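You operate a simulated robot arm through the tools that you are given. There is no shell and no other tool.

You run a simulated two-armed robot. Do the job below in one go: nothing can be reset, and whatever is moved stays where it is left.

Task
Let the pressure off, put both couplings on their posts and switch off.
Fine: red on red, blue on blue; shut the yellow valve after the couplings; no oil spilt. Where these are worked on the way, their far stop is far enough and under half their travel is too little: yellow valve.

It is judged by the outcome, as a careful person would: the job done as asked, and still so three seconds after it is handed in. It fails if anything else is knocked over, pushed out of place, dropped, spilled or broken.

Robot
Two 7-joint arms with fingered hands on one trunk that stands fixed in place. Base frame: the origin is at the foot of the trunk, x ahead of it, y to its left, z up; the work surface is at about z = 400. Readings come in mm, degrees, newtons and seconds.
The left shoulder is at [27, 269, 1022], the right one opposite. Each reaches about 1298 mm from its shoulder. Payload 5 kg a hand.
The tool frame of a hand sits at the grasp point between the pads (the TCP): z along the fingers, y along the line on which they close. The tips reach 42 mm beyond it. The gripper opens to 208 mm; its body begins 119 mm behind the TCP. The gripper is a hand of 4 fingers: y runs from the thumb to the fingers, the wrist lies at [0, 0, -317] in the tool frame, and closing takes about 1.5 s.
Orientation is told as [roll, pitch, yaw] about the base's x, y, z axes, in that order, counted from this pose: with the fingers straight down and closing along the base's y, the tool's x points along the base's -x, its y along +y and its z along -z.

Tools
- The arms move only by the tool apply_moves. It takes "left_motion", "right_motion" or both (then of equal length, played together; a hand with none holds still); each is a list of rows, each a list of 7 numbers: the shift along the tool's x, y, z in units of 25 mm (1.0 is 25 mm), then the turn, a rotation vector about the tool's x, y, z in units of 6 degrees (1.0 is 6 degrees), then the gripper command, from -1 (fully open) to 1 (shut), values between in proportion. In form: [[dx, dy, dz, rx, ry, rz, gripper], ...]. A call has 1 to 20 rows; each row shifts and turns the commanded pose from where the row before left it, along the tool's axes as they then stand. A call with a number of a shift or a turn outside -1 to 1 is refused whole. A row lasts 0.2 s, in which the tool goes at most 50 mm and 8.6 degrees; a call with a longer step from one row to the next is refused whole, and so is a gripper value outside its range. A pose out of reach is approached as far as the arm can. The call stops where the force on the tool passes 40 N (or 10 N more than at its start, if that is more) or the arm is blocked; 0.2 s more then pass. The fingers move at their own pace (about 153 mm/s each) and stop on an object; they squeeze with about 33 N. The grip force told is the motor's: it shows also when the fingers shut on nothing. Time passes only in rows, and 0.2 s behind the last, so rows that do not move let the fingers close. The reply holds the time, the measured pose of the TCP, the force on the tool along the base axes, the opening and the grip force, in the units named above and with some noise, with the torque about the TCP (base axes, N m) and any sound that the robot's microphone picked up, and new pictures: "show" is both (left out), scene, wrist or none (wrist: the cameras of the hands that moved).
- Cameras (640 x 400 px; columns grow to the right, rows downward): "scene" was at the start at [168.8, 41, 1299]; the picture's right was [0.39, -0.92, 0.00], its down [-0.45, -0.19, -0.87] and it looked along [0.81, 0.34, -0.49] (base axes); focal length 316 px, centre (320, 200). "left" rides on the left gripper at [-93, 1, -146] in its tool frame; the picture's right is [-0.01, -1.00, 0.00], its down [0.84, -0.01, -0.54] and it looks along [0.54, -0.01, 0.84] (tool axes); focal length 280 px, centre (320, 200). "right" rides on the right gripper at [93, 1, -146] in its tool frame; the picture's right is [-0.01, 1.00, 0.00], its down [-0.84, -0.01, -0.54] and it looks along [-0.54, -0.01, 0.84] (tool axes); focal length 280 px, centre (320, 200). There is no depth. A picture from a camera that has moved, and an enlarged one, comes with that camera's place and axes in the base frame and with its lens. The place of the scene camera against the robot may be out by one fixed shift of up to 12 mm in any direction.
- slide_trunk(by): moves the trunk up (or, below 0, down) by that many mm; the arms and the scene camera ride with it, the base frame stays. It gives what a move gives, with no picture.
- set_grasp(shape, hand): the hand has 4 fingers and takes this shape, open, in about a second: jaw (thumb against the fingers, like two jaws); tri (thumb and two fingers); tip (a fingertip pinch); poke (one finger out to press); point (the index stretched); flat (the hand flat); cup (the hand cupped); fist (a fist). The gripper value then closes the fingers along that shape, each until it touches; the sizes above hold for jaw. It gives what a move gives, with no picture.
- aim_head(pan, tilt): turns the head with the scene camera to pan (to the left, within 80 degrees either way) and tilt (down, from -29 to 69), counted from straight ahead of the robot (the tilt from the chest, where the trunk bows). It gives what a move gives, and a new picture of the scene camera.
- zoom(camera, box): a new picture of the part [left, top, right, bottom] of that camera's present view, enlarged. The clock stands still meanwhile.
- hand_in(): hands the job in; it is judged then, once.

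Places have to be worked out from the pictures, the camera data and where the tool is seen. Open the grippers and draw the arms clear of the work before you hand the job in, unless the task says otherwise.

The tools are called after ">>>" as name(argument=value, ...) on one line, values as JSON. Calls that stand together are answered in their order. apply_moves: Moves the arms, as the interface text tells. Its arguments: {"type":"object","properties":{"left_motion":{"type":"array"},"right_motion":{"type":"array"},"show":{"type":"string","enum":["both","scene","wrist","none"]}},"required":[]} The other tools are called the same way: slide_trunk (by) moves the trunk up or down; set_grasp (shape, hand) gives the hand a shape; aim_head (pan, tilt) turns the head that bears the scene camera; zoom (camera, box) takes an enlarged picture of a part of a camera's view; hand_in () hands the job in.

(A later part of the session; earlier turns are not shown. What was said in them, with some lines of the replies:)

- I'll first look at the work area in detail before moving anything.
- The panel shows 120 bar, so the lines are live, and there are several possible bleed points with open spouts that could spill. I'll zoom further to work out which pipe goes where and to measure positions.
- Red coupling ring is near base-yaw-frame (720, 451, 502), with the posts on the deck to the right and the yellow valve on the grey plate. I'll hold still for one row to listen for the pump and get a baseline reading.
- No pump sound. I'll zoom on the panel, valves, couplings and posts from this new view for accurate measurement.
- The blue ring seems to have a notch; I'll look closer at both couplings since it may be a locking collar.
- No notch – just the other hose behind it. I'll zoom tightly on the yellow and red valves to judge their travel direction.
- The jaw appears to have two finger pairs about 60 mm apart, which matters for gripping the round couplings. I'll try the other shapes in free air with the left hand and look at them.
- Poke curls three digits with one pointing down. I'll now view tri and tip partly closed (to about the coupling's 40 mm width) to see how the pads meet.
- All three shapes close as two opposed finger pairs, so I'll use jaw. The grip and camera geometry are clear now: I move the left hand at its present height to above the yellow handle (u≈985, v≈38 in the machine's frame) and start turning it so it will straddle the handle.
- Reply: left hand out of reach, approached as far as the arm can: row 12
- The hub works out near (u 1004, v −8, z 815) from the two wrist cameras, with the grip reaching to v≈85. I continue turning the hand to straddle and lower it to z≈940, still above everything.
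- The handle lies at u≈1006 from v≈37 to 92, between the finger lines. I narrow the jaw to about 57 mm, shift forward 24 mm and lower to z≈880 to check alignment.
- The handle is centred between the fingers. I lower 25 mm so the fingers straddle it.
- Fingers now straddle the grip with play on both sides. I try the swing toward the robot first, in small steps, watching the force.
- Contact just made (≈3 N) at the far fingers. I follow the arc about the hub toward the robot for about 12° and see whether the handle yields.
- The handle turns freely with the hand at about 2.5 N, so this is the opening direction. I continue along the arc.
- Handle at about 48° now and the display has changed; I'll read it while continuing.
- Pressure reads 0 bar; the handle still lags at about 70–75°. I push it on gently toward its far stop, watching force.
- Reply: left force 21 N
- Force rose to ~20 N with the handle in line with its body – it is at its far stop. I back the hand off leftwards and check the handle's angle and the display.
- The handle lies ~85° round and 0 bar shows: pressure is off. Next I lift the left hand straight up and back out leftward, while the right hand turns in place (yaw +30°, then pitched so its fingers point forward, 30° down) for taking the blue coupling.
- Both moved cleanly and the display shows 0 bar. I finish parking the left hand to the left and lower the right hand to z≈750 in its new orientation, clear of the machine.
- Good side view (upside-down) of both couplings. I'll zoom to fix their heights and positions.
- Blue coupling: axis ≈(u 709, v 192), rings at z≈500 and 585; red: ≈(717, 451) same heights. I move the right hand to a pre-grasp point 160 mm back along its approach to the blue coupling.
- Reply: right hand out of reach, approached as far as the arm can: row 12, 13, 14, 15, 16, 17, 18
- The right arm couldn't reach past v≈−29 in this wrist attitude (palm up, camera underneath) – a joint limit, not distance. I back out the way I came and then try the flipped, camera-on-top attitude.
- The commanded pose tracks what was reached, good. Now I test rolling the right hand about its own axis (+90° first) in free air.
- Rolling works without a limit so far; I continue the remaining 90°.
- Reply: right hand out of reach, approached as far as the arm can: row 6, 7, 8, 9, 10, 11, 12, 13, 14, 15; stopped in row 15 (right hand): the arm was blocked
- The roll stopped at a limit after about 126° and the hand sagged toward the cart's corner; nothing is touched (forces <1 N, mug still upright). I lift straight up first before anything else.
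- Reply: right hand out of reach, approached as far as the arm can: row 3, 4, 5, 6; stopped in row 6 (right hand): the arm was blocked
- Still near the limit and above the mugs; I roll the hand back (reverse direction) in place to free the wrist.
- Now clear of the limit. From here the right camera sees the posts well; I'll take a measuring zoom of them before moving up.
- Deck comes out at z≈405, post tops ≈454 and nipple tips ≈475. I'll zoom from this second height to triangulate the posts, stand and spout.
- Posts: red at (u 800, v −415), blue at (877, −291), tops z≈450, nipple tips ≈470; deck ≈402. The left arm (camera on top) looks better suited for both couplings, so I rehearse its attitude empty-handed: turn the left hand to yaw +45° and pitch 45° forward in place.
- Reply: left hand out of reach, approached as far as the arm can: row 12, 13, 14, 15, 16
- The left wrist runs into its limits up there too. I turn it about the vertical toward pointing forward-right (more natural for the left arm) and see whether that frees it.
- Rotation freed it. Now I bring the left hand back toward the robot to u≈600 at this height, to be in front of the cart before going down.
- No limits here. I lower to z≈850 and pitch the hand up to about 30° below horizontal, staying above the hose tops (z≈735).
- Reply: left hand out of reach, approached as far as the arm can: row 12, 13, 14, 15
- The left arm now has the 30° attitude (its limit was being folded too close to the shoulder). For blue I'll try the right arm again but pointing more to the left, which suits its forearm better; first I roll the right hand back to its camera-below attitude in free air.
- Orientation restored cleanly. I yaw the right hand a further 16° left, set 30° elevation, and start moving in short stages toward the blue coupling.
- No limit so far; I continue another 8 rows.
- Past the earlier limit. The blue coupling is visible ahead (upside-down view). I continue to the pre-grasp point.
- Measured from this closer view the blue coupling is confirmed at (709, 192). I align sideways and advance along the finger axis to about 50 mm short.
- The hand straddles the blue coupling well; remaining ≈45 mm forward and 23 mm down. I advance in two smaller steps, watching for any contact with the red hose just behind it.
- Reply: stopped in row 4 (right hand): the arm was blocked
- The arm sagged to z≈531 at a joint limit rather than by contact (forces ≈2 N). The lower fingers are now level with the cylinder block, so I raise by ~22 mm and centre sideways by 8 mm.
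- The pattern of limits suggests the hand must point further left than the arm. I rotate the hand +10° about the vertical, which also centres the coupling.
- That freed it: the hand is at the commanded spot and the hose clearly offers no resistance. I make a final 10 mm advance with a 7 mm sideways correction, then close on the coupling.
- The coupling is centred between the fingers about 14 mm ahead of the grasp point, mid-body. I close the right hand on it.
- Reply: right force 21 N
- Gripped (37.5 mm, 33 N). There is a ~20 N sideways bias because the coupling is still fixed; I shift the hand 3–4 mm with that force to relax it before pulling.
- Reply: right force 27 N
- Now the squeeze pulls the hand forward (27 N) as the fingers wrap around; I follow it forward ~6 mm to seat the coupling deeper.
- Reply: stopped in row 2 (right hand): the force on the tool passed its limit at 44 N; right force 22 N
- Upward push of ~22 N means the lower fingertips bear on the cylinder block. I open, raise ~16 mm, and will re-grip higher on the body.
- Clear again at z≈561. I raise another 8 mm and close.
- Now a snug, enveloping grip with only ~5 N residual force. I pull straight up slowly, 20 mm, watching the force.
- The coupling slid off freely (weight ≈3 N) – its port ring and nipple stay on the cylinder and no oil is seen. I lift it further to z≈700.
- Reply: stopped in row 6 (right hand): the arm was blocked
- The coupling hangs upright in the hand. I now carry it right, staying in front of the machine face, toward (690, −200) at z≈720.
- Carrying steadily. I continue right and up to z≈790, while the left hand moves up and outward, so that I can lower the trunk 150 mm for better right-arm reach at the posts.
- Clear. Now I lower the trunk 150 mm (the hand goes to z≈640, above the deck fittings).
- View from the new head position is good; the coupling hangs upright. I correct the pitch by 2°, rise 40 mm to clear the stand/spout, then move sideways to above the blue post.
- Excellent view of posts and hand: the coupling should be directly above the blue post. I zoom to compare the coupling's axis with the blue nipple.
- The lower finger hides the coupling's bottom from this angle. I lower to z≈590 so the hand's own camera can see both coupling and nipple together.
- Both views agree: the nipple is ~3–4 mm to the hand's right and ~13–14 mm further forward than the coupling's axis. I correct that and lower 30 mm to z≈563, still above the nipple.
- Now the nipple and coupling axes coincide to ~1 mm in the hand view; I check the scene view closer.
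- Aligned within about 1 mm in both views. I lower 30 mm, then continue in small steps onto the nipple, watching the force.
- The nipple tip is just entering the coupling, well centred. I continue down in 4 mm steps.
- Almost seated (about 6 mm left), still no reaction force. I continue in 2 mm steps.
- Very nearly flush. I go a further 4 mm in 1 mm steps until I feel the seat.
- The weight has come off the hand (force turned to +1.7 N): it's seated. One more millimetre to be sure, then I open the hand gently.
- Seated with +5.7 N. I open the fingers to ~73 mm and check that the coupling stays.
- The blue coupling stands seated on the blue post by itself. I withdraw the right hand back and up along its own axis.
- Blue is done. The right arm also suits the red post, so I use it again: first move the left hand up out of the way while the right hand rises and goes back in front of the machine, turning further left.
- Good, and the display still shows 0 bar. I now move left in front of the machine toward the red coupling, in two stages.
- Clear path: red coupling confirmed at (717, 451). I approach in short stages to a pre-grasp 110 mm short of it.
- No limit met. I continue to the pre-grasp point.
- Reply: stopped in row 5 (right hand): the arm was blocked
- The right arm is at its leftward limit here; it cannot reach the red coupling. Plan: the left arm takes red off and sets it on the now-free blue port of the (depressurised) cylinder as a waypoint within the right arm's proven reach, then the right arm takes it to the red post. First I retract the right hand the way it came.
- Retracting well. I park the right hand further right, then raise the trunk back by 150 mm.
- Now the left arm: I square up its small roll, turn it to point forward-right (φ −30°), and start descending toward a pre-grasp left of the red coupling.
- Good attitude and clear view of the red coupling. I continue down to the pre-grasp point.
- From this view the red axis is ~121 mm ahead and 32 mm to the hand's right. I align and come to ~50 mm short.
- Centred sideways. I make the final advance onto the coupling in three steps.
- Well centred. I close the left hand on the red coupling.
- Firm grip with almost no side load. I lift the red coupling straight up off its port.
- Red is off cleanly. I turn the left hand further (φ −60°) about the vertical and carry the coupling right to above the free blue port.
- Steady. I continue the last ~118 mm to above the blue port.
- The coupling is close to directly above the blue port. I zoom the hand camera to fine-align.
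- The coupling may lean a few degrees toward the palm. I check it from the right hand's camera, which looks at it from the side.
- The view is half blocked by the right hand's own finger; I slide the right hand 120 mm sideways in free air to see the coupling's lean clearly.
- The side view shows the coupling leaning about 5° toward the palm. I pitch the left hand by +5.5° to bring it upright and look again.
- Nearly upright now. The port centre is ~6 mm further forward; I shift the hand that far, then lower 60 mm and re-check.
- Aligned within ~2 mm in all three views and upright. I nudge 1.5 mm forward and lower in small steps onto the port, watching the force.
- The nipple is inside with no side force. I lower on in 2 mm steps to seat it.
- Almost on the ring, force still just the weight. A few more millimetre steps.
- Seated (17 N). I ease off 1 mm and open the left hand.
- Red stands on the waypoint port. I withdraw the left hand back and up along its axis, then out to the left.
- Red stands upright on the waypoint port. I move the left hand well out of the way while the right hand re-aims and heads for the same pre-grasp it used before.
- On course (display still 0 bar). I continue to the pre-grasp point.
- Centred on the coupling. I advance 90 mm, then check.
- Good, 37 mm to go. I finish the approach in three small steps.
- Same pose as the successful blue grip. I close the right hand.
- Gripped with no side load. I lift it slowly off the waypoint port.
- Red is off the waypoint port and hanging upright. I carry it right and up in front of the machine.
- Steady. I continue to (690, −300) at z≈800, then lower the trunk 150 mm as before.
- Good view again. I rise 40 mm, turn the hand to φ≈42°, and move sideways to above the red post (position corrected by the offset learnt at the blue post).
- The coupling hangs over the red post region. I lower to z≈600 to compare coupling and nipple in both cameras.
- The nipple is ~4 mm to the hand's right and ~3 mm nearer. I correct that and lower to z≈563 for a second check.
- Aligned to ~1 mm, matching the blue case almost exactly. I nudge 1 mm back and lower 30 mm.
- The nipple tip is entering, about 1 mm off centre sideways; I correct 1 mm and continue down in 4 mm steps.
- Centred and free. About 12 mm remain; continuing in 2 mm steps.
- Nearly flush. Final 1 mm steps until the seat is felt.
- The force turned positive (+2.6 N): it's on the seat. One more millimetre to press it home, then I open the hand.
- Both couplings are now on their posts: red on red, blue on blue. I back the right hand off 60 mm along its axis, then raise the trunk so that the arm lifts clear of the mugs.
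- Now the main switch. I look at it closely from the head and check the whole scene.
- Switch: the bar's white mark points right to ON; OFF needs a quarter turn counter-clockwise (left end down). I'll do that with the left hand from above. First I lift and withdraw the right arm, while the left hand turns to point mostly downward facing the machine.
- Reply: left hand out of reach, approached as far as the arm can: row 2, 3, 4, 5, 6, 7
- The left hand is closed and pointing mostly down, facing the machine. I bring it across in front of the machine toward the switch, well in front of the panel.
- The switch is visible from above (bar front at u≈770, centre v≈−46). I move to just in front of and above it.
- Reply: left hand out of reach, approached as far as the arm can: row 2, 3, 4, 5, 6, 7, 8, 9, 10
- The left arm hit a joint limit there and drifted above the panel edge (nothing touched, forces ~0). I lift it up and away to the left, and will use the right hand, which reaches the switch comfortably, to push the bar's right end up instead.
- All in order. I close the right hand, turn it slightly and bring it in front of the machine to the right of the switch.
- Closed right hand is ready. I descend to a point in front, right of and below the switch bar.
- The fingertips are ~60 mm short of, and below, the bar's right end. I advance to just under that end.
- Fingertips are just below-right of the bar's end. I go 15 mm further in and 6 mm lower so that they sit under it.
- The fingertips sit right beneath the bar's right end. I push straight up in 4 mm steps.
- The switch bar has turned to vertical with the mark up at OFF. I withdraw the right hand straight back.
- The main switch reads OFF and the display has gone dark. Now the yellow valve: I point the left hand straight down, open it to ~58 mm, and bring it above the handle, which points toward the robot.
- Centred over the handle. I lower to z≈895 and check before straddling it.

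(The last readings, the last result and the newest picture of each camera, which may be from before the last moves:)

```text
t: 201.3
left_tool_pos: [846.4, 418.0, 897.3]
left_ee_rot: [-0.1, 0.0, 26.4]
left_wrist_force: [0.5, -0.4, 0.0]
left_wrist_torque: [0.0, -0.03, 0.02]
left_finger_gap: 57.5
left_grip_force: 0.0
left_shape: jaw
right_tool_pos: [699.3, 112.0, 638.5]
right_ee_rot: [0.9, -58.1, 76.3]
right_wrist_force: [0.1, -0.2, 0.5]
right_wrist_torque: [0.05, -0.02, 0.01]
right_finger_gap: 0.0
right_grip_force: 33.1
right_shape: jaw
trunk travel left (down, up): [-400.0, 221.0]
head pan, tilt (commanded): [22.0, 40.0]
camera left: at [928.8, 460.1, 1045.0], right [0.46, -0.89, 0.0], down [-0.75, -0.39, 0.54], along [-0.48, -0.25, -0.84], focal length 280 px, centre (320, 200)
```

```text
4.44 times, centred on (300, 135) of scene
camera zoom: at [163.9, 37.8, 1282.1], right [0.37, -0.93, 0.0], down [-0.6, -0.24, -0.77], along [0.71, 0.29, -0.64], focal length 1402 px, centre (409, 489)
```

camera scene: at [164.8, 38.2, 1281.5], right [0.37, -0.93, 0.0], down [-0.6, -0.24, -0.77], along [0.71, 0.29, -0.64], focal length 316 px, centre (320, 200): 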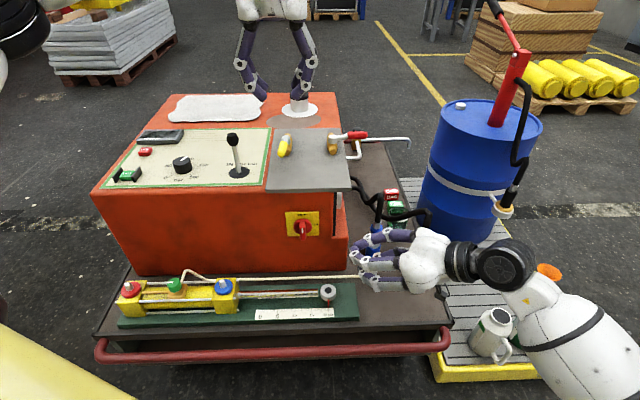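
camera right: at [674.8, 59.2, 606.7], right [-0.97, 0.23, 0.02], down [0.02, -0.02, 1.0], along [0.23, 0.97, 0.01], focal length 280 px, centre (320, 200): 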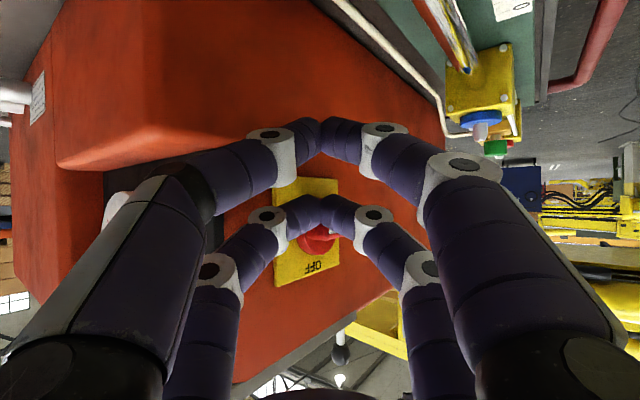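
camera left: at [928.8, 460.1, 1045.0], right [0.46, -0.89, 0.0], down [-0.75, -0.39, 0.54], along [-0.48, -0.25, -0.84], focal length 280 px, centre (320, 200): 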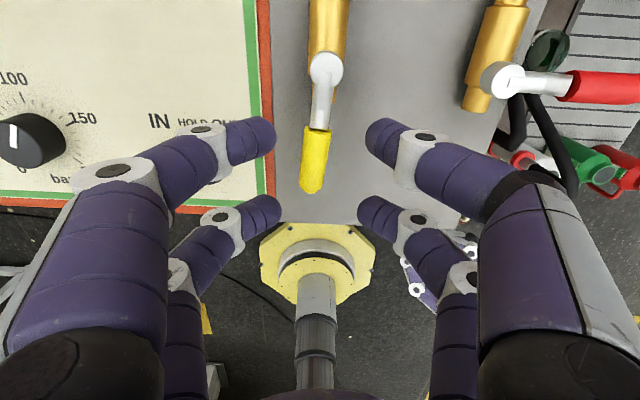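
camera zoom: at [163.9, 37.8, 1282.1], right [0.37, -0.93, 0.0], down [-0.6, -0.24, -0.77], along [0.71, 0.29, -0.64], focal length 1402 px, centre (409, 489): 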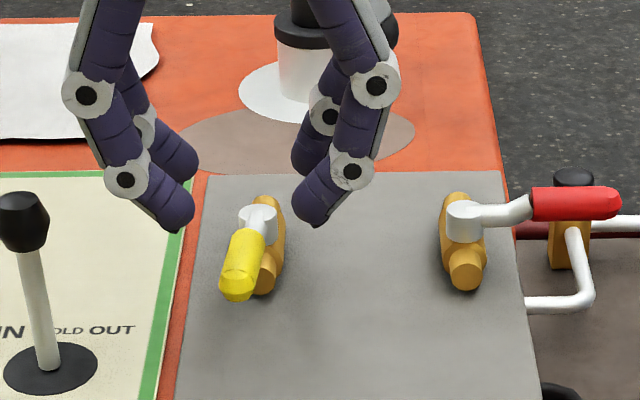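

The handle lies between the finger lines. I lower 35 mm to straddle it.

>>> apply_moves(left_motion=[[0, 0, 0.7, 0, 0, 0, 0.45], [0, 0, 0.7, 0, 0, 0, 0.45]], show="wrist")

>>> zoom(camera="scene", box=[230, 90, 370, 180])

```text
t: 201.9
left_tool_pos: [847.0, 419.5, 861.2]
left_ee_rot: [0.1, 0.1, 26.4]
left_wrist_force: [0.7, 0.1, -1.4]
left_wrist_torque: [-0.06, 0.05, 0.0]
left_finger_gap: 56.9
left_grip_force: 0.0
left_shape: jaw
right_tool_pos: [699.4, 111.6, 638.5]
right_ee_rot: [0.9, -58.1, 76.3]
right_wrist_force: [0.6, -0.2, -0.7]
right_wrist_torque: [0.02, 0.01, 0.03]
right_finger_gap: 0.0
right_grip_force: 33.2
right_shape: jaw
trunk travel left (down, up): [-400.0, 221.0]
head pan, tilt (commanded): [22.0, 40.0]
camera left: at [928.4, 461.6, 1009.6], right [0.46, -0.89, 0.0], down [-0.75, -0.39, 0.54], along [-0.48, -0.25, -0.84], focal length 280 px, centre (320, 200)
```

left: 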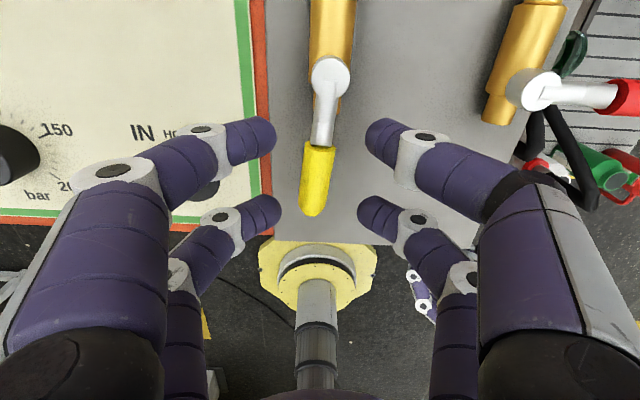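

```text
4.44 times, centred on (300, 135) of scene
camera zoom: at [164.2, 38.1, 1282.0], right [0.37, -0.93, 0.0], down [-0.6, -0.24, -0.77], along [0.71, 0.29, -0.64], focal length 1402 px, centre (409, 489)
```

zoom: 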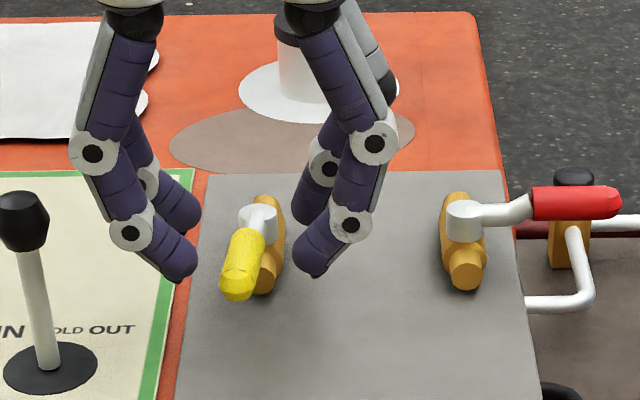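

Straddling. I push left (toward closed) in small steps until the right-hand fingers contact the handle.

>>> apply_moves(left_motion=[[0, 0.2, 0.1, 0, 0, 0, 0.45], [0, 0.2, 0, 0, 0, 0, 0.45], [0, 0.2, 0, 0, 0, 0, 0.45], [0, 0.2, 0, 0, 0, 0, 0.45], [0, 0.1, 0, 0, 0, 0, 0.45]], show="wrist")

```text
t: 203.1
left_tool_pos: [835.9, 438.6, 860.4]
left_ee_rot: [0.0, 0.0, 26.3]
left_wrist_force: [0.0, 0.3, 0.6]
left_wrist_torque: [0.01, -0.02, -0.03]
left_finger_gap: 57.1
left_grip_force: 0.1
left_shape: jaw
right_tool_pos: [698.9, 111.8, 639.8]
right_ee_rot: [1.0, -58.2, 76.4]
right_wrist_force: [-0.1, 0.0, 0.2]
right_wrist_torque: [-0.01, -0.01, -0.01]
right_finger_gap: 0.0
right_grip_force: 33.1
right_shape: jaw
trunk travel left (down, up): [-400.0, 221.0]
head pan, tilt (commanded): [22.0, 40.0]
camera left: at [918.1, 480.3, 1008.0], right [0.46, -0.89, 0.0], down [-0.75, -0.39, 0.54], along [-0.48, -0.25, -0.84], focal length 280 px, centre (320, 200)
```

left: 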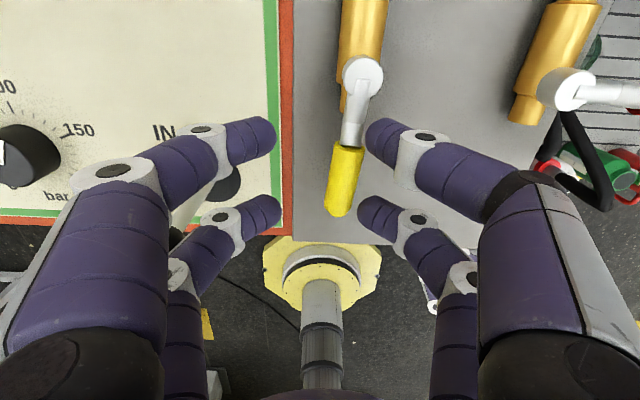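

Contact is near. I now follow the arc about the hub back toward closed, turning the hand with the handle (first ~36°), keeping clear of the lever.

>>> apply_moves(left_motion=[[-0.068, -0.072, 0, 0, 0, 1, 0.45], [-0.097, 0.255, 0, 0, 0, 1, 0.45], [-0.097, 0.255, 0, 0, 0, 1, 0.45], [-0.097, 0.255, 0, 0, 0, 1, 0.45], [-0.097, 0.255, 0, 0, 0, 1, 0.45]], show="wrist")

>>> zoom(camera="scene", box=[210, 90, 350, 180])

```text
t: 204.3
left_tool_pos: [841.9, 465.6, 861.4]
left_ee_rot: [0.1, 0.0, -3.8]
left_wrist_force: [-0.2, -1.9, 2.4]
left_wrist_torque: [-0.13, 0.08, 0.04]
left_finger_gap: 58.0
left_grip_force: 0.1
left_shape: jaw
right_tool_pos: [699.1, 112.8, 639.3]
right_ee_rot: [0.9, -58.2, 76.2]
right_wrist_force: [0.2, 0.1, 0.0]
right_wrist_torque: [-0.01, 0.02, 0.01]
right_finger_gap: 0.2
right_grip_force: 33.3
right_shape: jaw
trunk travel left (down, up): [-400.0, 221.0]
head pan, tilt (commanded): [22.0, 40.0]
camera left: at [934.8, 459.4, 1008.1], right [-0.05, -1.0, 0.0], down [-0.84, 0.04, 0.54], along [-0.54, 0.03, -0.84], focal length 280 px, centre (320, 200)
```

left: 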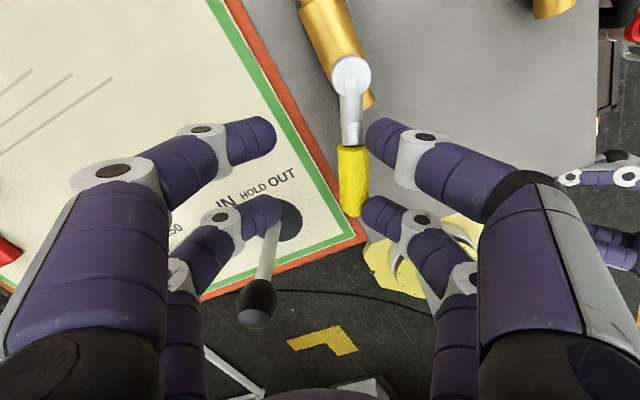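

```text
4.44 times, centred on (280, 135) of scene
camera zoom: at [163.7, 37.7, 1282.2], right [0.37, -0.93, 0.0], down [-0.6, -0.24, -0.77], along [0.71, 0.29, -0.64], focal length 1402 px, centre (498, 489)
```

zoom: 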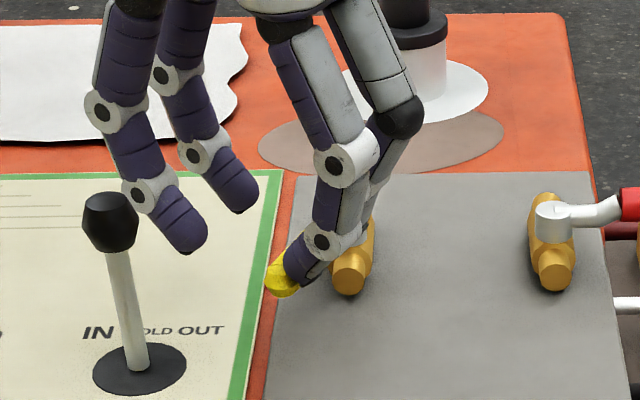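

The handle follows smoothly at ~2 N and the lever is ~45 mm clear. I continue the arc.

>>> apply_moves(left_motion=[[-0.097, 0.255, 0, 0, 0, 1, 0.45], [-0.097, 0.255, 0, 0, 0, 1, 0.45], [-0.097, 0.255, 0, 0, 0, 1, 0.45], [-0.097, 0.255, 0, 0, 0, 1, 0.45], [-0.097, 0.255, 0, 0, 0, 1, 0.45], [-0.097, 0.255, 0, 0, 0, 1, 0.45]], show="wrist")

>>> zoom(camera="scene", box=[210, 90, 350, 180])

```text
t: 205.7
left_tool_pos: [867.3, 498.1, 861.0]
left_ee_rot: [0.1, 0.0, -39.7]
left_wrist_force: [-1.1, -2.5, 2.0]
left_wrist_torque: [-0.11, 0.09, 0.11]
left_finger_gap: 57.9
left_grip_force: 0.1
left_shape: jaw
right_tool_pos: [699.2, 111.8, 638.7]
right_ee_rot: [0.9, -58.2, 76.3]
right_wrist_force: [0.0, -0.4, 0.0]
right_wrist_torque: [0.01, 0.03, -0.02]
right_finger_gap: 0.0
right_grip_force: 32.7
right_shape: jaw
trunk travel left (down, up): [-400.0, 221.0]
head pan, tilt (commanded): [22.0, 40.0]
camera left: at [939.1, 436.8, 1007.9], right [-0.63, -0.78, 0.0], down [-0.66, 0.53, 0.54], along [-0.42, 0.34, -0.84], focal length 280 px, centre (320, 200)
```

left: 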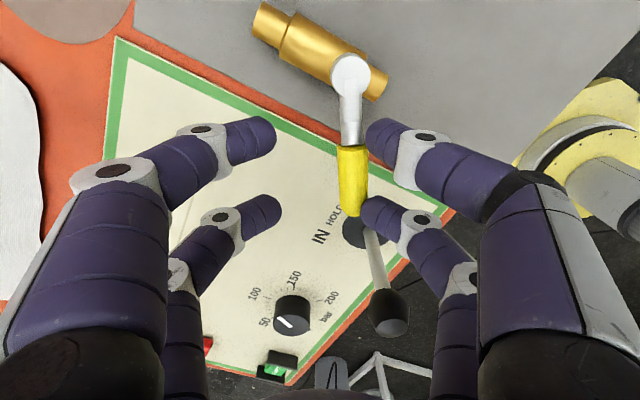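

```text
4.44 times, centred on (280, 135) of scene
camera zoom: at [163.7, 37.7, 1282.2], right [0.37, -0.93, 0.0], down [-0.6, -0.24, -0.77], along [0.71, 0.29, -0.64], focal length 1402 px, centre (498, 489)
```

zoom: 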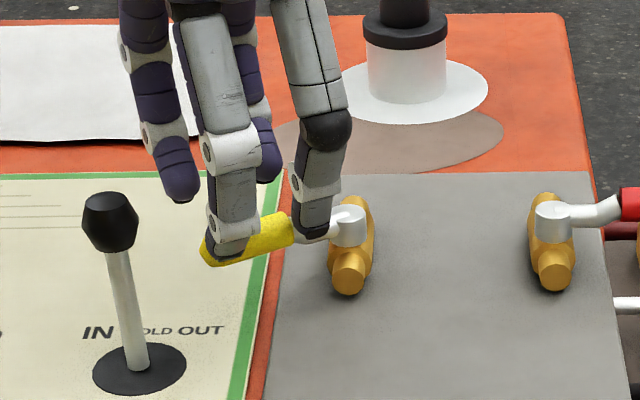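

About 24° left and clear of the lever. I continue to closed, then a small extra push to its stop.

>>> apply_moves(left_motion=[[-0.097, 0.255, 0, 0, 0, 1, 0.45], [-0.097, 0.255, 0, 0, 0, 1, 0.45], [-0.097, 0.255, 0, 0, 0, 1, 0.45], [-0.06, 0.2, 0, 0, 0, 0.8, 0.45]], show="wrist")

>>> zoom(camera="scene", box=[210, 90, 350, 180])

```text
t: 206.7
left_tool_pos: [890.7, 505.4, 860.7]
left_ee_rot: [0.0, 0.0, -62.5]
left_wrist_force: [-2.5, -0.6, 3.9]
left_wrist_torque: [-0.03, 0.19, 0.04]
left_finger_gap: 57.8
left_grip_force: 0.0
left_shape: jaw
right_tool_pos: [699.8, 111.9, 638.4]
right_ee_rot: [0.9, -58.1, 76.2]
right_wrist_force: [-0.4, -0.8, -0.4]
right_wrist_torque: [0.0, 0.03, 0.0]
right_finger_gap: 0.0
right_grip_force: 33.3
right_shape: jaw
trunk travel left (down, up): [-400.0, 221.0]
head pan, tilt (commanded): [22.0, 40.0]
camera left: at [934.9, 422.7, 1007.6], right [-0.88, -0.48, 0.0], down [-0.4, 0.74, 0.54], along [-0.26, 0.47, -0.84], focal length 280 px, centre (320, 200)
```

left: 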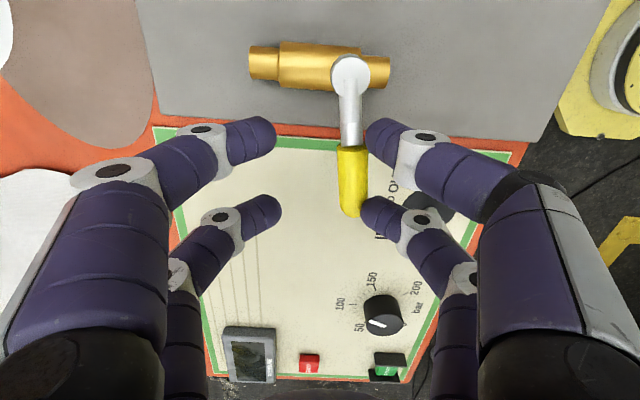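

```text
4.44 times, centred on (280, 135) of scene
camera zoom: at [163.6, 37.8, 1282.2], right [0.37, -0.93, 0.0], down [-0.6, -0.24, -0.77], along [0.71, 0.29, -0.64], focal length 1402 px, centre (498, 489)
```

zoom: 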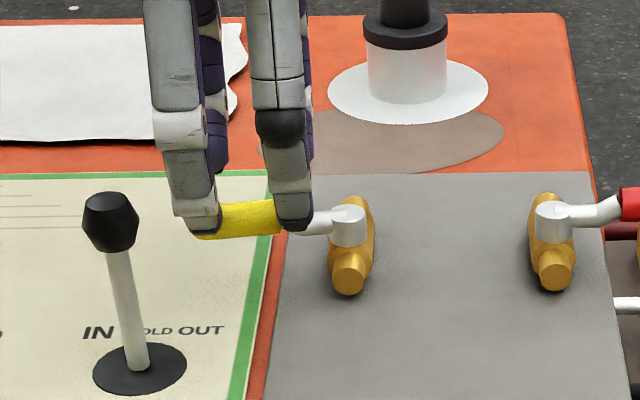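

Practically back to its starting position. I press gently on toward the closed stop in 2 mm steps.

>>> apply_moves(left_motion=[[0, 0.08, 0, 0, 0, 0.17, 0.45], [0, 0.08, 0, 0, 0, 0, 0.45], [0, 0.08, 0, 0, 0, 0, 0.45]], show="wrist")

```text
t: 207.5
left_tool_pos: [896.0, 509.0, 860.1]
left_ee_rot: [-0.1, 0.0, -63.5]
left_wrist_force: [-0.6, -0.8, 1.7]
left_wrist_torque: [0.01, 0.11, 0.02]
left_finger_gap: 57.5
left_grip_force: 0.0
left_shape: jaw
right_tool_pos: [698.7, 112.3, 638.6]
right_ee_rot: [0.9, -58.2, 76.3]
right_wrist_force: [-0.1, -0.2, 0.5]
right_wrist_torque: [-0.03, 0.0, 0.0]
right_finger_gap: 0.0
right_grip_force: 32.5
right_shape: jaw
trunk travel left (down, up): [-400.0, 221.0]
head pan, tilt (commanded): [22.0, 40.0]
camera left: at [938.4, 424.5, 1008.3], right [-0.89, -0.46, 0.0], down [-0.39, 0.75, 0.54], along [-0.25, 0.48, -0.84], focal length 280 px, centre (320, 200)
```

left: 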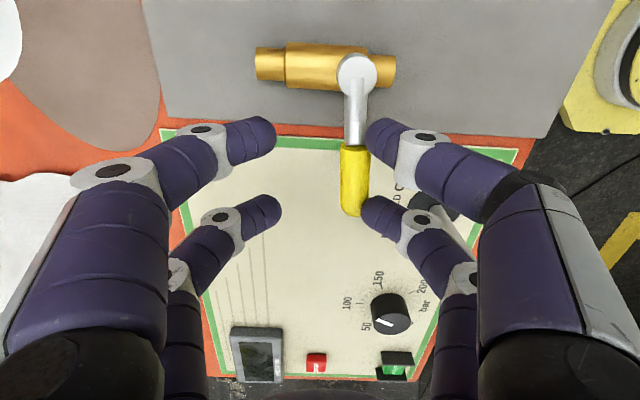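

Handle angle now matches the original. I push a couple more millimetres to feel the stop.

>>> apply_moves(left_motion=[[0, 0.06, 0, 0, 0, 0, 0.45], [0, 0.06, 0, 0, 0, 0, 0.45], [0, 0.06, 0, 0, 0, 0, 0.45]], show="none")

```text
t: 208.3
left_tool_pos: [899.0, 510.2, 861.7]
left_ee_rot: [0.0, 0.0, -63.4]
left_wrist_force: [-3.2, 1.1, 1.3]
left_wrist_torque: [0.02, 0.18, 0.02]
left_finger_gap: 57.6
left_grip_force: 0.0
left_shape: jaw
right_tool_pos: [699.9, 111.9, 639.2]
right_ee_rot: [0.8, -58.2, 76.3]
right_wrist_force: [-0.2, 0.4, 0.1]
right_wrist_torque: [-0.02, -0.01, -0.01]
right_finger_gap: 0.0
right_grip_force: 33.4
right_shape: jaw
trunk travel left (down, up): [-400.0, 221.0]
head pan, tilt (commanded): [22.0, 40.0]
```

>>> apply_moves(left_motion=[[0, 0.06, 0, 0, 0, 0, 0.45], [0, 0.06, 0, 0, 0, 0, 0.45], [0, 0.06, 0, 0, 0, 0, 0.45]], show="wrist")

```text
t: 209.1
left_tool_pos: [904.3, 513.4, 860.4]
left_ee_rot: [0.0, 0.0, -63.4]
left_wrist_force: [-1.8, -0.2, 2.5]
left_wrist_torque: [-0.02, 0.17, 0.0]
left_finger_gap: 58.2
left_grip_force: 0.1
left_shape: jaw
right_tool_pos: [698.4, 112.3, 639.1]
right_ee_rot: [1.0, -58.1, 76.2]
right_wrist_force: [0.4, -0.3, -0.4]
right_wrist_torque: [0.0, -0.03, -0.02]
right_finger_gap: 0.0
right_grip_force: 32.9
right_shape: jaw
trunk travel left (down, up): [-400.0, 221.0]
head pan, tilt (commanded): [22.0, 40.0]
camera left: at [946.3, 428.7, 1008.5], right [-0.89, -0.46, 0.0], down [-0.39, 0.75, 0.54], along [-0.25, 0.48, -0.84], focal length 280 px, centre (320, 200)
```

left: 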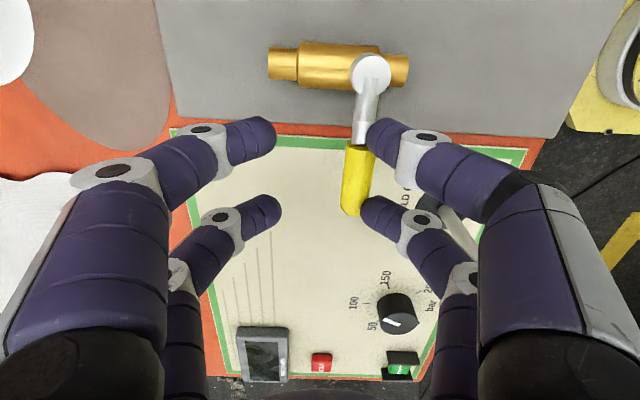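

The handle has gone a couple of degrees past its original angle with hardly any resistance, so I stop pushing, back off 12 mm and look where it rests.

>>> apply_moves(left_motion=[[0, -0.25, 0, 0, 0, 0, 0.45], [0, -0.25, 0, 0, 0, 0, 0.45]], show="wrist")

>>> zoom(camera="scene", box=[250, 110, 350, 175])

```text
t: 209.7
left_tool_pos: [894.0, 505.7, 862.4]
left_ee_rot: [0.0, 0.0, -63.4]
left_wrist_force: [-0.6, -0.6, -0.8]
left_wrist_torque: [0.02, -0.01, 0.0]
left_finger_gap: 57.9
left_grip_force: 0.0
left_shape: jaw
right_tool_pos: [699.4, 111.7, 639.1]
right_ee_rot: [0.9, -58.1, 76.3]
right_wrist_force: [-0.2, 1.0, -0.5]
right_wrist_torque: [-0.02, -0.01, 0.01]
right_finger_gap: 0.0
right_grip_force: 33.1
right_shape: jaw
trunk travel left (down, up): [-400.0, 221.0]
head pan, tilt (commanded): [22.0, 40.0]
camera left: at [935.8, 422.6, 1008.5], right [-0.89, -0.46, 0.0], down [-0.39, 0.75, 0.54], along [-0.25, 0.48, -0.84], focal length 280 px, centre (320, 200)
```

left: 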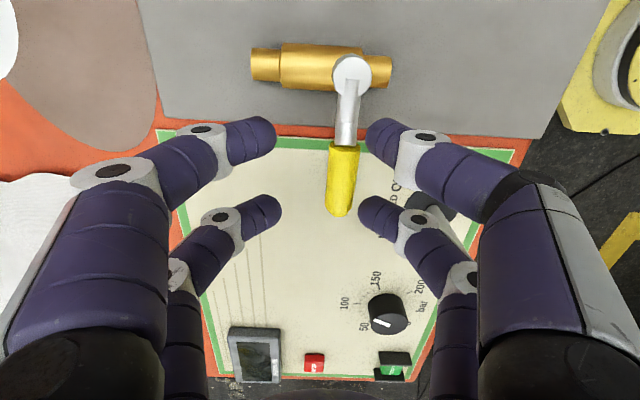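

```text
6.15 times, centred on (300, 142) of scene
camera zoom: at [163.9, 37.9, 1282.1], right [0.37, -0.93, 0.0], down [-0.6, -0.24, -0.77], along [0.71, 0.29, -0.64], focal length 1941 px, centre (443, 554)
```

zoom: 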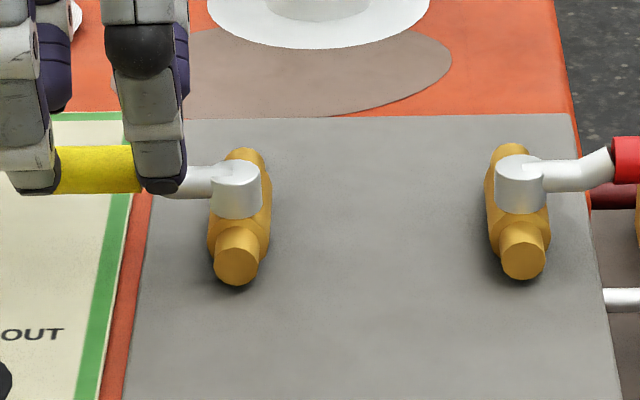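

The handle stays where I left it. I lift the hand clear and compare with the very first picture from the same head position.

>>> apply_moves(left_motion=[[0, 0, -0.6, 0, 0, 0, 0.45], [0, 0, -0.9, 0, 0, 0, 0.45], [0, 0, -0.9, 0, 0, 0, 0.45], [0, 0, -0.9, 0, 0, 0, 0.45], [0, 0, -0.9, 0, 0, 0, 0.45], [0.9, 0, -0.3, 0, 0, 0, 0.45], [0.9, 0, -0.3, 0, 0, 0, 0.45], [0.9, 0, -0.3, 0, 0, 0, 0.45], [0.9, 0, -0.3, 0, 0, 0, 0.45]], show="none")

>>> aim_head(pan=30, tilt=40)

>>> zoom(camera="scene", box=[290, 120, 346, 164])

>>> zoom(camera="scene", box=[290, 110, 450, 210])

```text
t: 211.7
left_tool_pos: [852.0, 587.8, 997.2]
left_ee_rot: [0.0, -0.1, -63.4]
left_wrist_force: [-0.8, 1.2, -0.1]
left_wrist_torque: [0.0, -0.04, -0.04]
left_finger_gap: 57.5
left_grip_force: 0.0
left_shape: jaw
right_tool_pos: [699.6, 113.0, 637.9]
right_ee_rot: [0.9, -58.2, 76.3]
right_wrist_force: [-0.8, 0.8, -0.1]
right_wrist_torque: [-0.06, -0.02, -0.02]
right_finger_gap: 0.1
right_grip_force: 33.2
right_shape: jaw
trunk travel left (down, up): [-400.0, 221.0]
head pan, tilt (commanded): [22.0, 40.0]
```

```text
t: 212.4
left_tool_pos: [853.0, 587.8, 997.1]
left_ee_rot: [0.0, 0.0, -63.5]
left_wrist_force: [-0.1, -0.6, 0.5]
left_wrist_torque: [-0.02, -0.03, -0.01]
left_finger_gap: 56.9
left_grip_force: 0.0
left_shape: jaw
right_tool_pos: [699.9, 111.9, 638.9]
right_ee_rot: [0.8, -58.1, 76.2]
right_wrist_force: [0.8, -0.4, -0.3]
right_wrist_torque: [-0.03, 0.0, 0.0]
right_finger_gap: 0.0
right_grip_force: 33.1
right_shape: jaw
trunk travel left (down, up): [-400.0, 221.0]
head pan, tilt (commanded): [30.0, 40.0]
camera scene: at [158.7, 48.5, 1282.1], right [0.5, -0.87, 0.0], down [-0.56, -0.32, -0.77], along [0.66, 0.38, -0.64], focal length 316 px, centre (320, 200)
```

scene: 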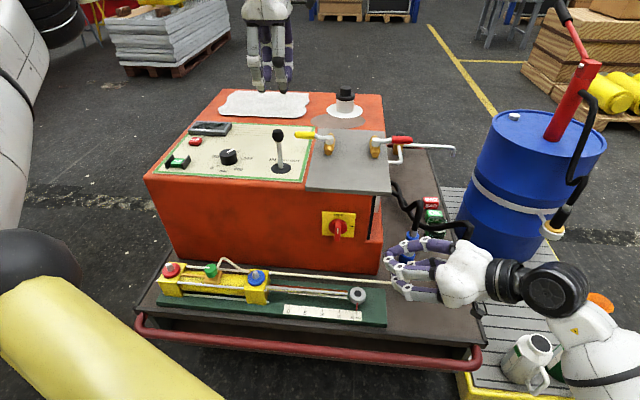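

```text
9.09 times, centred on (318, 142) of scene
camera zoom: at [158.7, 48.5, 1282.1], right [0.5, -0.87, 0.0], down [-0.56, -0.32, -0.77], along [0.66, 0.38, -0.64], focal length 2868 px, centre (338, 727)
```

zoom: 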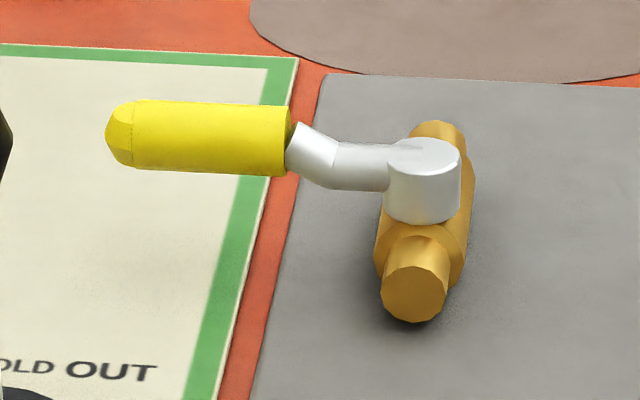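

```text
4.00 times, centred on (370, 160) of scene
camera zoom: at [158.7, 48.5, 1282.1], right [0.5, -0.87, 0.0], down [-0.56, -0.32, -0.77], along [0.66, 0.38, -0.64], focal length 1262 px, centre (120, 360)
```

zoom: 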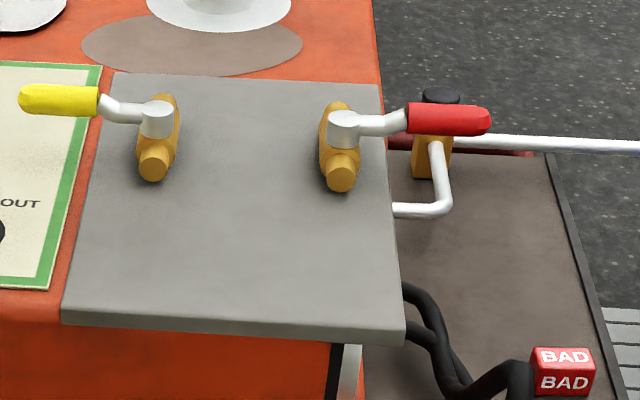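

The handle matches its original shut position exactly, switch OFF, display dark. Now I open both hands and draw the arms clear: right hand straight up first, left hand further up and left.

>>> apply_moves(left_motion=[[0.9, 0, -0.2, 0, 0, 0, 0.2], [0.9, 0, -0.2, 0, 0, 0, 0], [0.9, 0, -0.2, 0, 0, 0, -0.3], [0.9, 0, -0.2, 0, 0, 0, -0.6], [0, 0, 0, 0, 0, -1, -1], [0, 0, 0, 0, 0, -1, -1], [0, 0, 0, 0, 0, -1, -1], [0, 0, 0, 0, 0, -1, -1], [0, 0, 0, 0, 0, -1, -1], [0, 0, 0, 0, 0, -1, -1]], right_motion=[[-0.85, 0, -0.527, 0, 0, 0, 1], [-0.85, 0, -0.527, 0, 0, 0, 1], [-0.85, 0, -0.527, 0, 0, 0, 1], [-0.85, 0, -0.527, 0, 0, 0, 1], [-0.85, 0, -0.527, 0, 0, 0, 1], [-0.85, 0, -0.527, 0, 0, 0, 1], [-0.85, 0, -0.527, 0, 0, 0, 1], [-0.85, 0, -0.527, 0, 0, 0, 0.5], [-0.85, 0, -0.527, 0, 0, 0, 0], [-0.85, 0, -0.527, 0, 0, 0, -0.5]], show="scene")

```text
t: 214.6
left_tool_pos: [813.0, 668.8, 1016.4]
left_ee_rot: [0.0, -0.1, -27.3]
left_wrist_force: [-0.9, 0.2, 0.7]
left_wrist_torque: [0.0, -0.06, -0.02]
left_finger_gap: 207.7
left_grip_force: 0.1
left_shape: jaw
right_tool_pos: [700.8, 110.0, 888.0]
right_ee_rot: [0.9, -58.2, 76.3]
right_wrist_force: [-0.3, 0.8, 0.0]
right_wrist_torque: [0.03, -0.06, -0.01]
right_finger_gap: 155.3
right_grip_force: 0.1
right_shape: jaw
trunk travel left (down, up): [-400.0, 221.0]
head pan, tilt (commanded): [30.0, 40.0]
camera scene: at [158.4, 48.5, 1282.2], right [0.5, -0.87, 0.0], down [-0.56, -0.32, -0.77], along [0.66, 0.38, -0.64], focal length 316 px, centre (320, 200)
```

scene: 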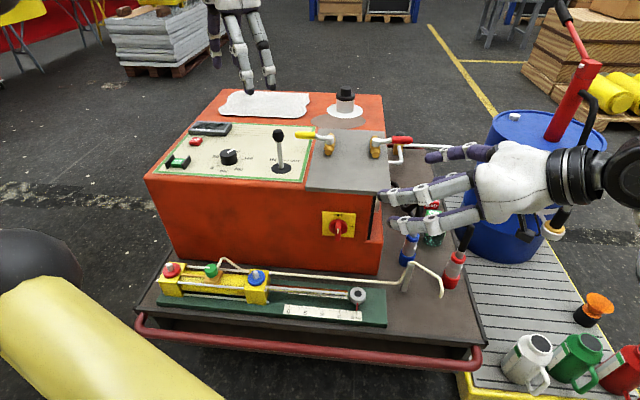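

Everything is in place. I move both arms fully clear: the right hand back along its axis, the left hand back toward its starting position.

>>> apply_moves(left_motion=[[0, 0, -0.3, 0, 0, -1, -1], [0, 0, -0.3, 0, 0, -1, -1], [0, 0, -0.3, 0, 0, -1, -1], [0, 0, -0.3, 0, 0, -1, -1], [0, 0, 0, 0, 0, -1, -1], [0, 0, 0, 0, 0, -1, -1], [0, 0, 0, 0, 0, -1, -1], [0, 0, 0, 0, 0, -1, -1], [0, 0, 0, 0, 0, -0.95, -1], [0.8, 0.55, 0, 0, 0, 0, -1], [0.8, 0.55, 0, 0, 0, 0, -1], [0.8, 0.55, 0, 0, 0, 0, -1], [0.8, 0.55, 0, 0, 0, 0, -1], [0.8, 0.55, 0, 0, 0, 0, -1], [0.8, 0.55, 0, 0, 0, 0, -1], [0.8, 0.55, 0, 0, 0, 0, -1]], right_motion=[[0, 0, -1, 0, 0, 0, -0.5], [0, 0, -1, 0, 0, 0, -0.5], [0, 0, -1, 0, 0, 0, -0.5], [0, 0, -1, 0, 0, 0, -0.5], [0, 0, -1, 0, 0, 0, -0.5], [0, 0, -1, 0, 0, 0, -0.5], [0, 0, -1, 0, 0, 0, -0.5], [0, 0, -1, 0, 0, 0, -1], [0, 0, -0.6, 0, 0, 0, -1], [0, 0, 0, 0, 0, 0, -1], [0, 0, 0, 0, 0, 0, -1], [0, 0, 0, 0, 0, 0, -1], [0, 0, 0, 0, 0, 0, -1], [0, 0, 0, 0, 0, 0, -1], [0, 0, 0, 0, 0, 0, -1], [0, 0, 0, 0, 0, 0, -1]], show="both")

>>> aim_head(pan=20, tilt=40)

>>> zoom(camera="scene", box=[340, 150, 500, 290])

>>> zoom(camera="scene", box=[100, 100, 360, 270])

>>> zoom(camera="scene", box=[90, 250, 340, 350])

```text
t: 218.0
left_tool_pos: [644.8, 692.7, 1046.9]
left_ee_rot: [0.0, -0.1, 26.4]
left_wrist_force: [-0.2, -0.5, 0.0]
left_wrist_torque: [-0.04, -0.01, -0.01]
left_finger_gap: 207.7
left_grip_force: 0.1
left_shape: jaw
right_tool_pos: [661.9, -67.2, 1001.7]
right_ee_rot: [0.8, -58.2, 76.5]
right_wrist_force: [-0.3, 0.8, 0.4]
right_wrist_torque: [-0.05, 0.01, -0.02]
right_finger_gap: 207.7
right_grip_force: 0.1
right_shape: jaw
trunk travel left (down, up): [-400.0, 221.0]
head pan, tilt (commanded): [30.0, 40.0]
camera scene: at [158.6, 48.7, 1282.3], right [0.5, -0.87, 0.0], down [-0.56, -0.32, -0.77], along [0.66, 0.38, -0.64], focal length 316 px, centre (320, 200)
camera right: at [620.1, -236.1, 1000.2], right [-0.97, 0.23, 0.02], down [0.02, -0.02, 1.0], along [0.23, 0.97, 0.01], focal length 280 px, centre (320, 200)
camera left: at [727.0, 733.7, 1193.3], right [0.46, -0.89, 0.0], down [-0.75, -0.38, 0.54], along [-0.48, -0.25, -0.84], focal length 280 px, centre (320, 200)
```

scene: 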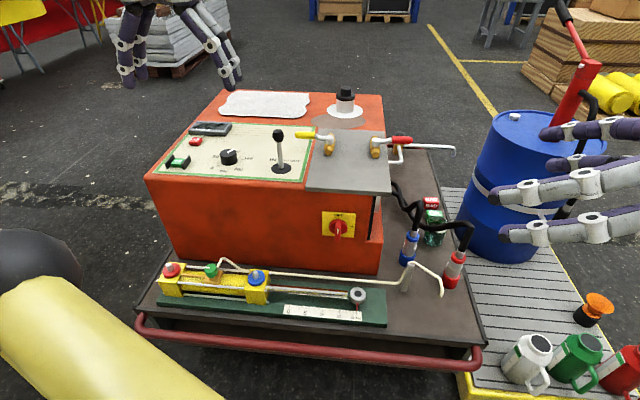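
right: 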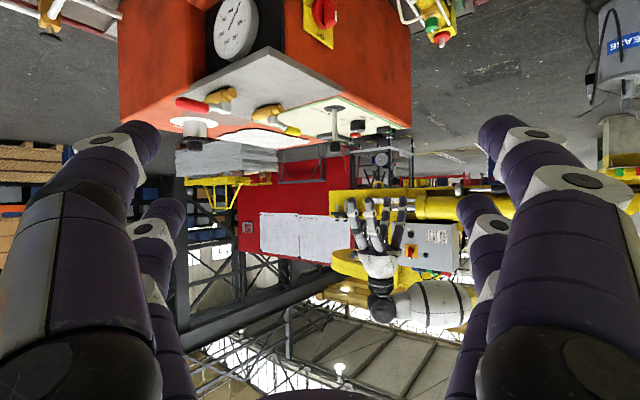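
left: 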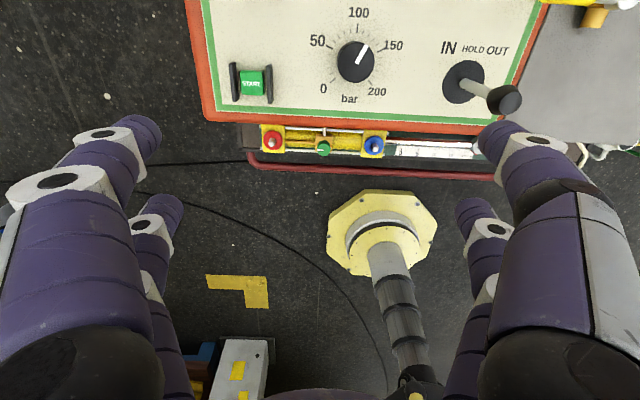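

```text
t: 218.7
left_tool_pos: [645.3, 692.9, 1046.7]
left_ee_rot: [0.1, 0.0, 26.3]
left_wrist_force: [-0.2, 0.0, 0.1]
left_wrist_torque: [0.0, 0.02, 0.0]
left_finger_gap: 207.7
left_grip_force: 0.1
left_shape: jaw
right_tool_pos: [661.7, -66.7, 1001.1]
right_ee_rot: [0.9, -58.1, 76.3]
right_wrist_force: [0.4, -0.5, 0.1]
right_wrist_torque: [0.01, 0.01, 0.02]
right_finger_gap: 208.0
right_grip_force: 0.1
right_shape: jaw
trunk travel left (down, up): [-400.0, 221.0]
head pan, tilt (commanded): [20.0, 40.0]
camera scene: at [165.0, 35.2, 1282.1], right [0.34, -0.94, 0.0], down [-0.6, -0.22, -0.77], along [0.72, 0.26, -0.64], focal length 316 px, centre (320, 200)
```

scene: 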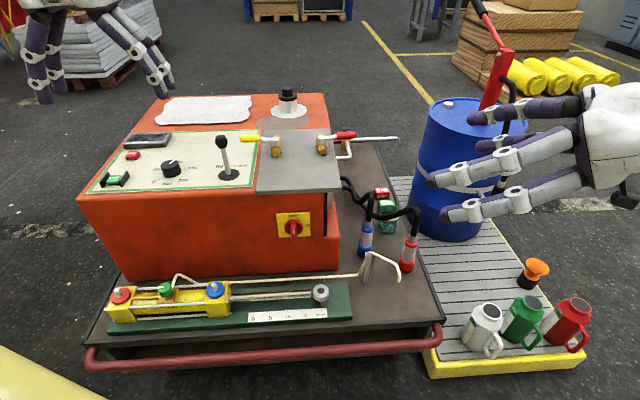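

```text
2.86 times, centred on (420, 220) of scene
camera zoom: at [165.0, 35.2, 1282.1], right [0.34, -0.94, 0.0], down [-0.6, -0.22, -0.77], along [0.72, 0.26, -0.64], focal length 901 px, centre (34, 143)
```

zoom: 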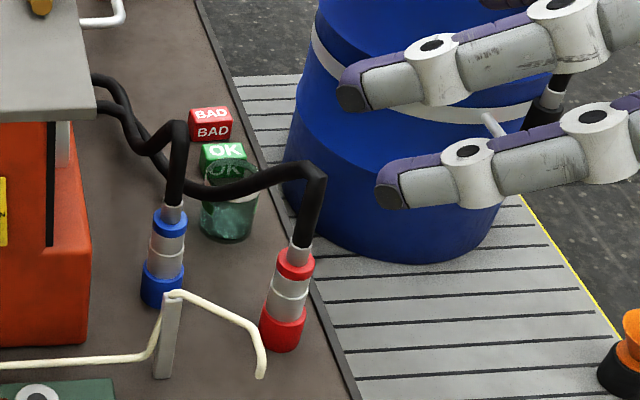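

```text
2.35 times, centred on (230, 185) of scene
camera zoom: at [165.0, 35.2, 1282.1], right [0.34, -0.94, 0.0], down [-0.6, -0.22, -0.77], along [0.72, 0.26, -0.64], focal length 742 px, centre (532, 235)
```

zoom: 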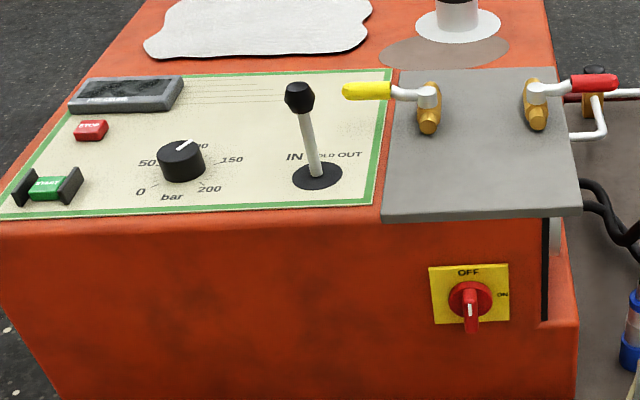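

```text
2.56 times, centred on (215, 300) of scene
camera zoom: at [165.0, 35.2, 1282.1], right [0.34, -0.94, 0.0], down [-0.6, -0.22, -0.77], along [0.72, 0.26, -0.64], focal length 808 px, centre (589, -56)
```

zoom: 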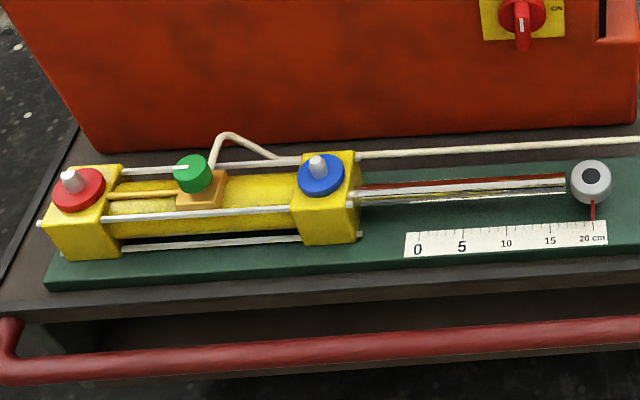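

Both couplings sit flush on their posts, valve shut, switch OFF, no oil anywhere. As a last check I read the mechanical dial gauge.

>>> zoom(camera="right", box=[200, 0, 280, 70])

>>> zoom(camera="scene", box=[355, 190, 425, 280])

```text
5.71 times, centred on (240, 35) of right
camera zoom: at [620.2, -236.2, 999.8], right [-0.97, 0.23, 0.02], down [0.02, -0.02, 1.0], along [0.23, 0.97, 0.01], focal length 1602 px, centre (777, 1143)
```

zoom: 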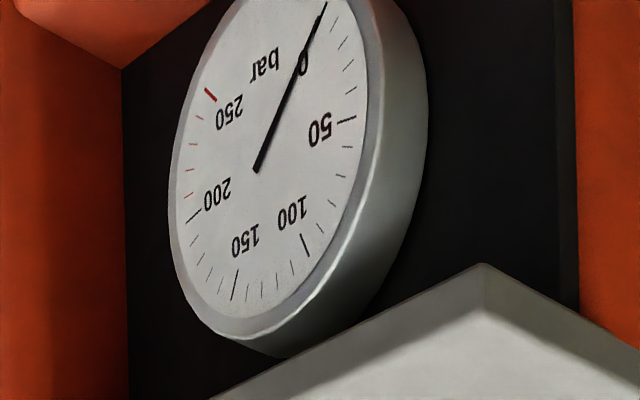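

```text
4.44 times, centred on (390, 235) of scene
camera zoom: at [165.0, 35.2, 1282.1], right [0.34, -0.94, 0.0], down [-0.6, -0.22, -0.77], along [0.72, 0.26, -0.64], focal length 1402 px, centre (9, 44)
```

zoom: 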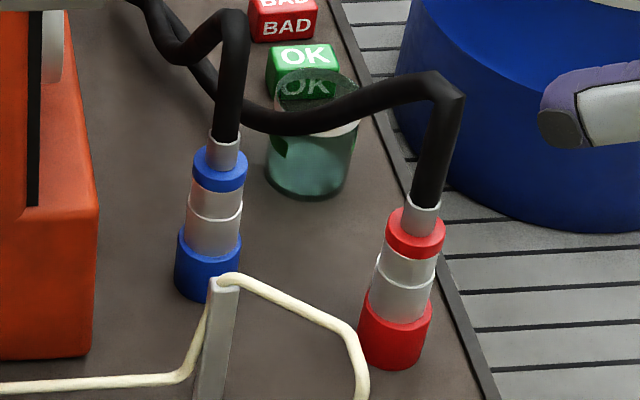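

The dial reads 0 bar, red sits on red and blue on blue, the yellow valve is shut, the main switch is at OFF, and both hands are open and clear. Nothing else has moved and there is no oil spilt, so I hand the job in.

>>> hand_in()

```text
The job is handed in.
```

The job is done and handed in; the result hasn't come back. The final pictures before hand-in showed:

- **Pressure:** off. The panel display read 0 bar until the power went off, and the dial gauge still read 0 afterwards.
- **Couplings:** both sit flush on their posts, red on red and blue on blue.
- **Yellow valve:** opened to about 85° to let the pressure off, then shut after the couplings were on. Its handle matches the starting picture.
- **Main switch:** at OFF, with the display dark.
- **Surroundings:** no oil was visible, and the mugs, beaker, control lever and red valve looked undisturbed.

- **Waypoint for red:** the right arm could not reach the red coupling on its own port. The left arm set it briefly on the cylinder's empty blue port, with the pressure at 0, and the right arm took it from there to the red post.
- **Order of the last steps:** I turned the main switch off before shutting the yellow valve, so no pressure could build up again.
- **Far stop:** when I opened the valve it stopped with about 20 N of force. That may have been a finger touching the valve body rather than the true end stop, but it was well past half travel.

Both hands are open and clear of the work.
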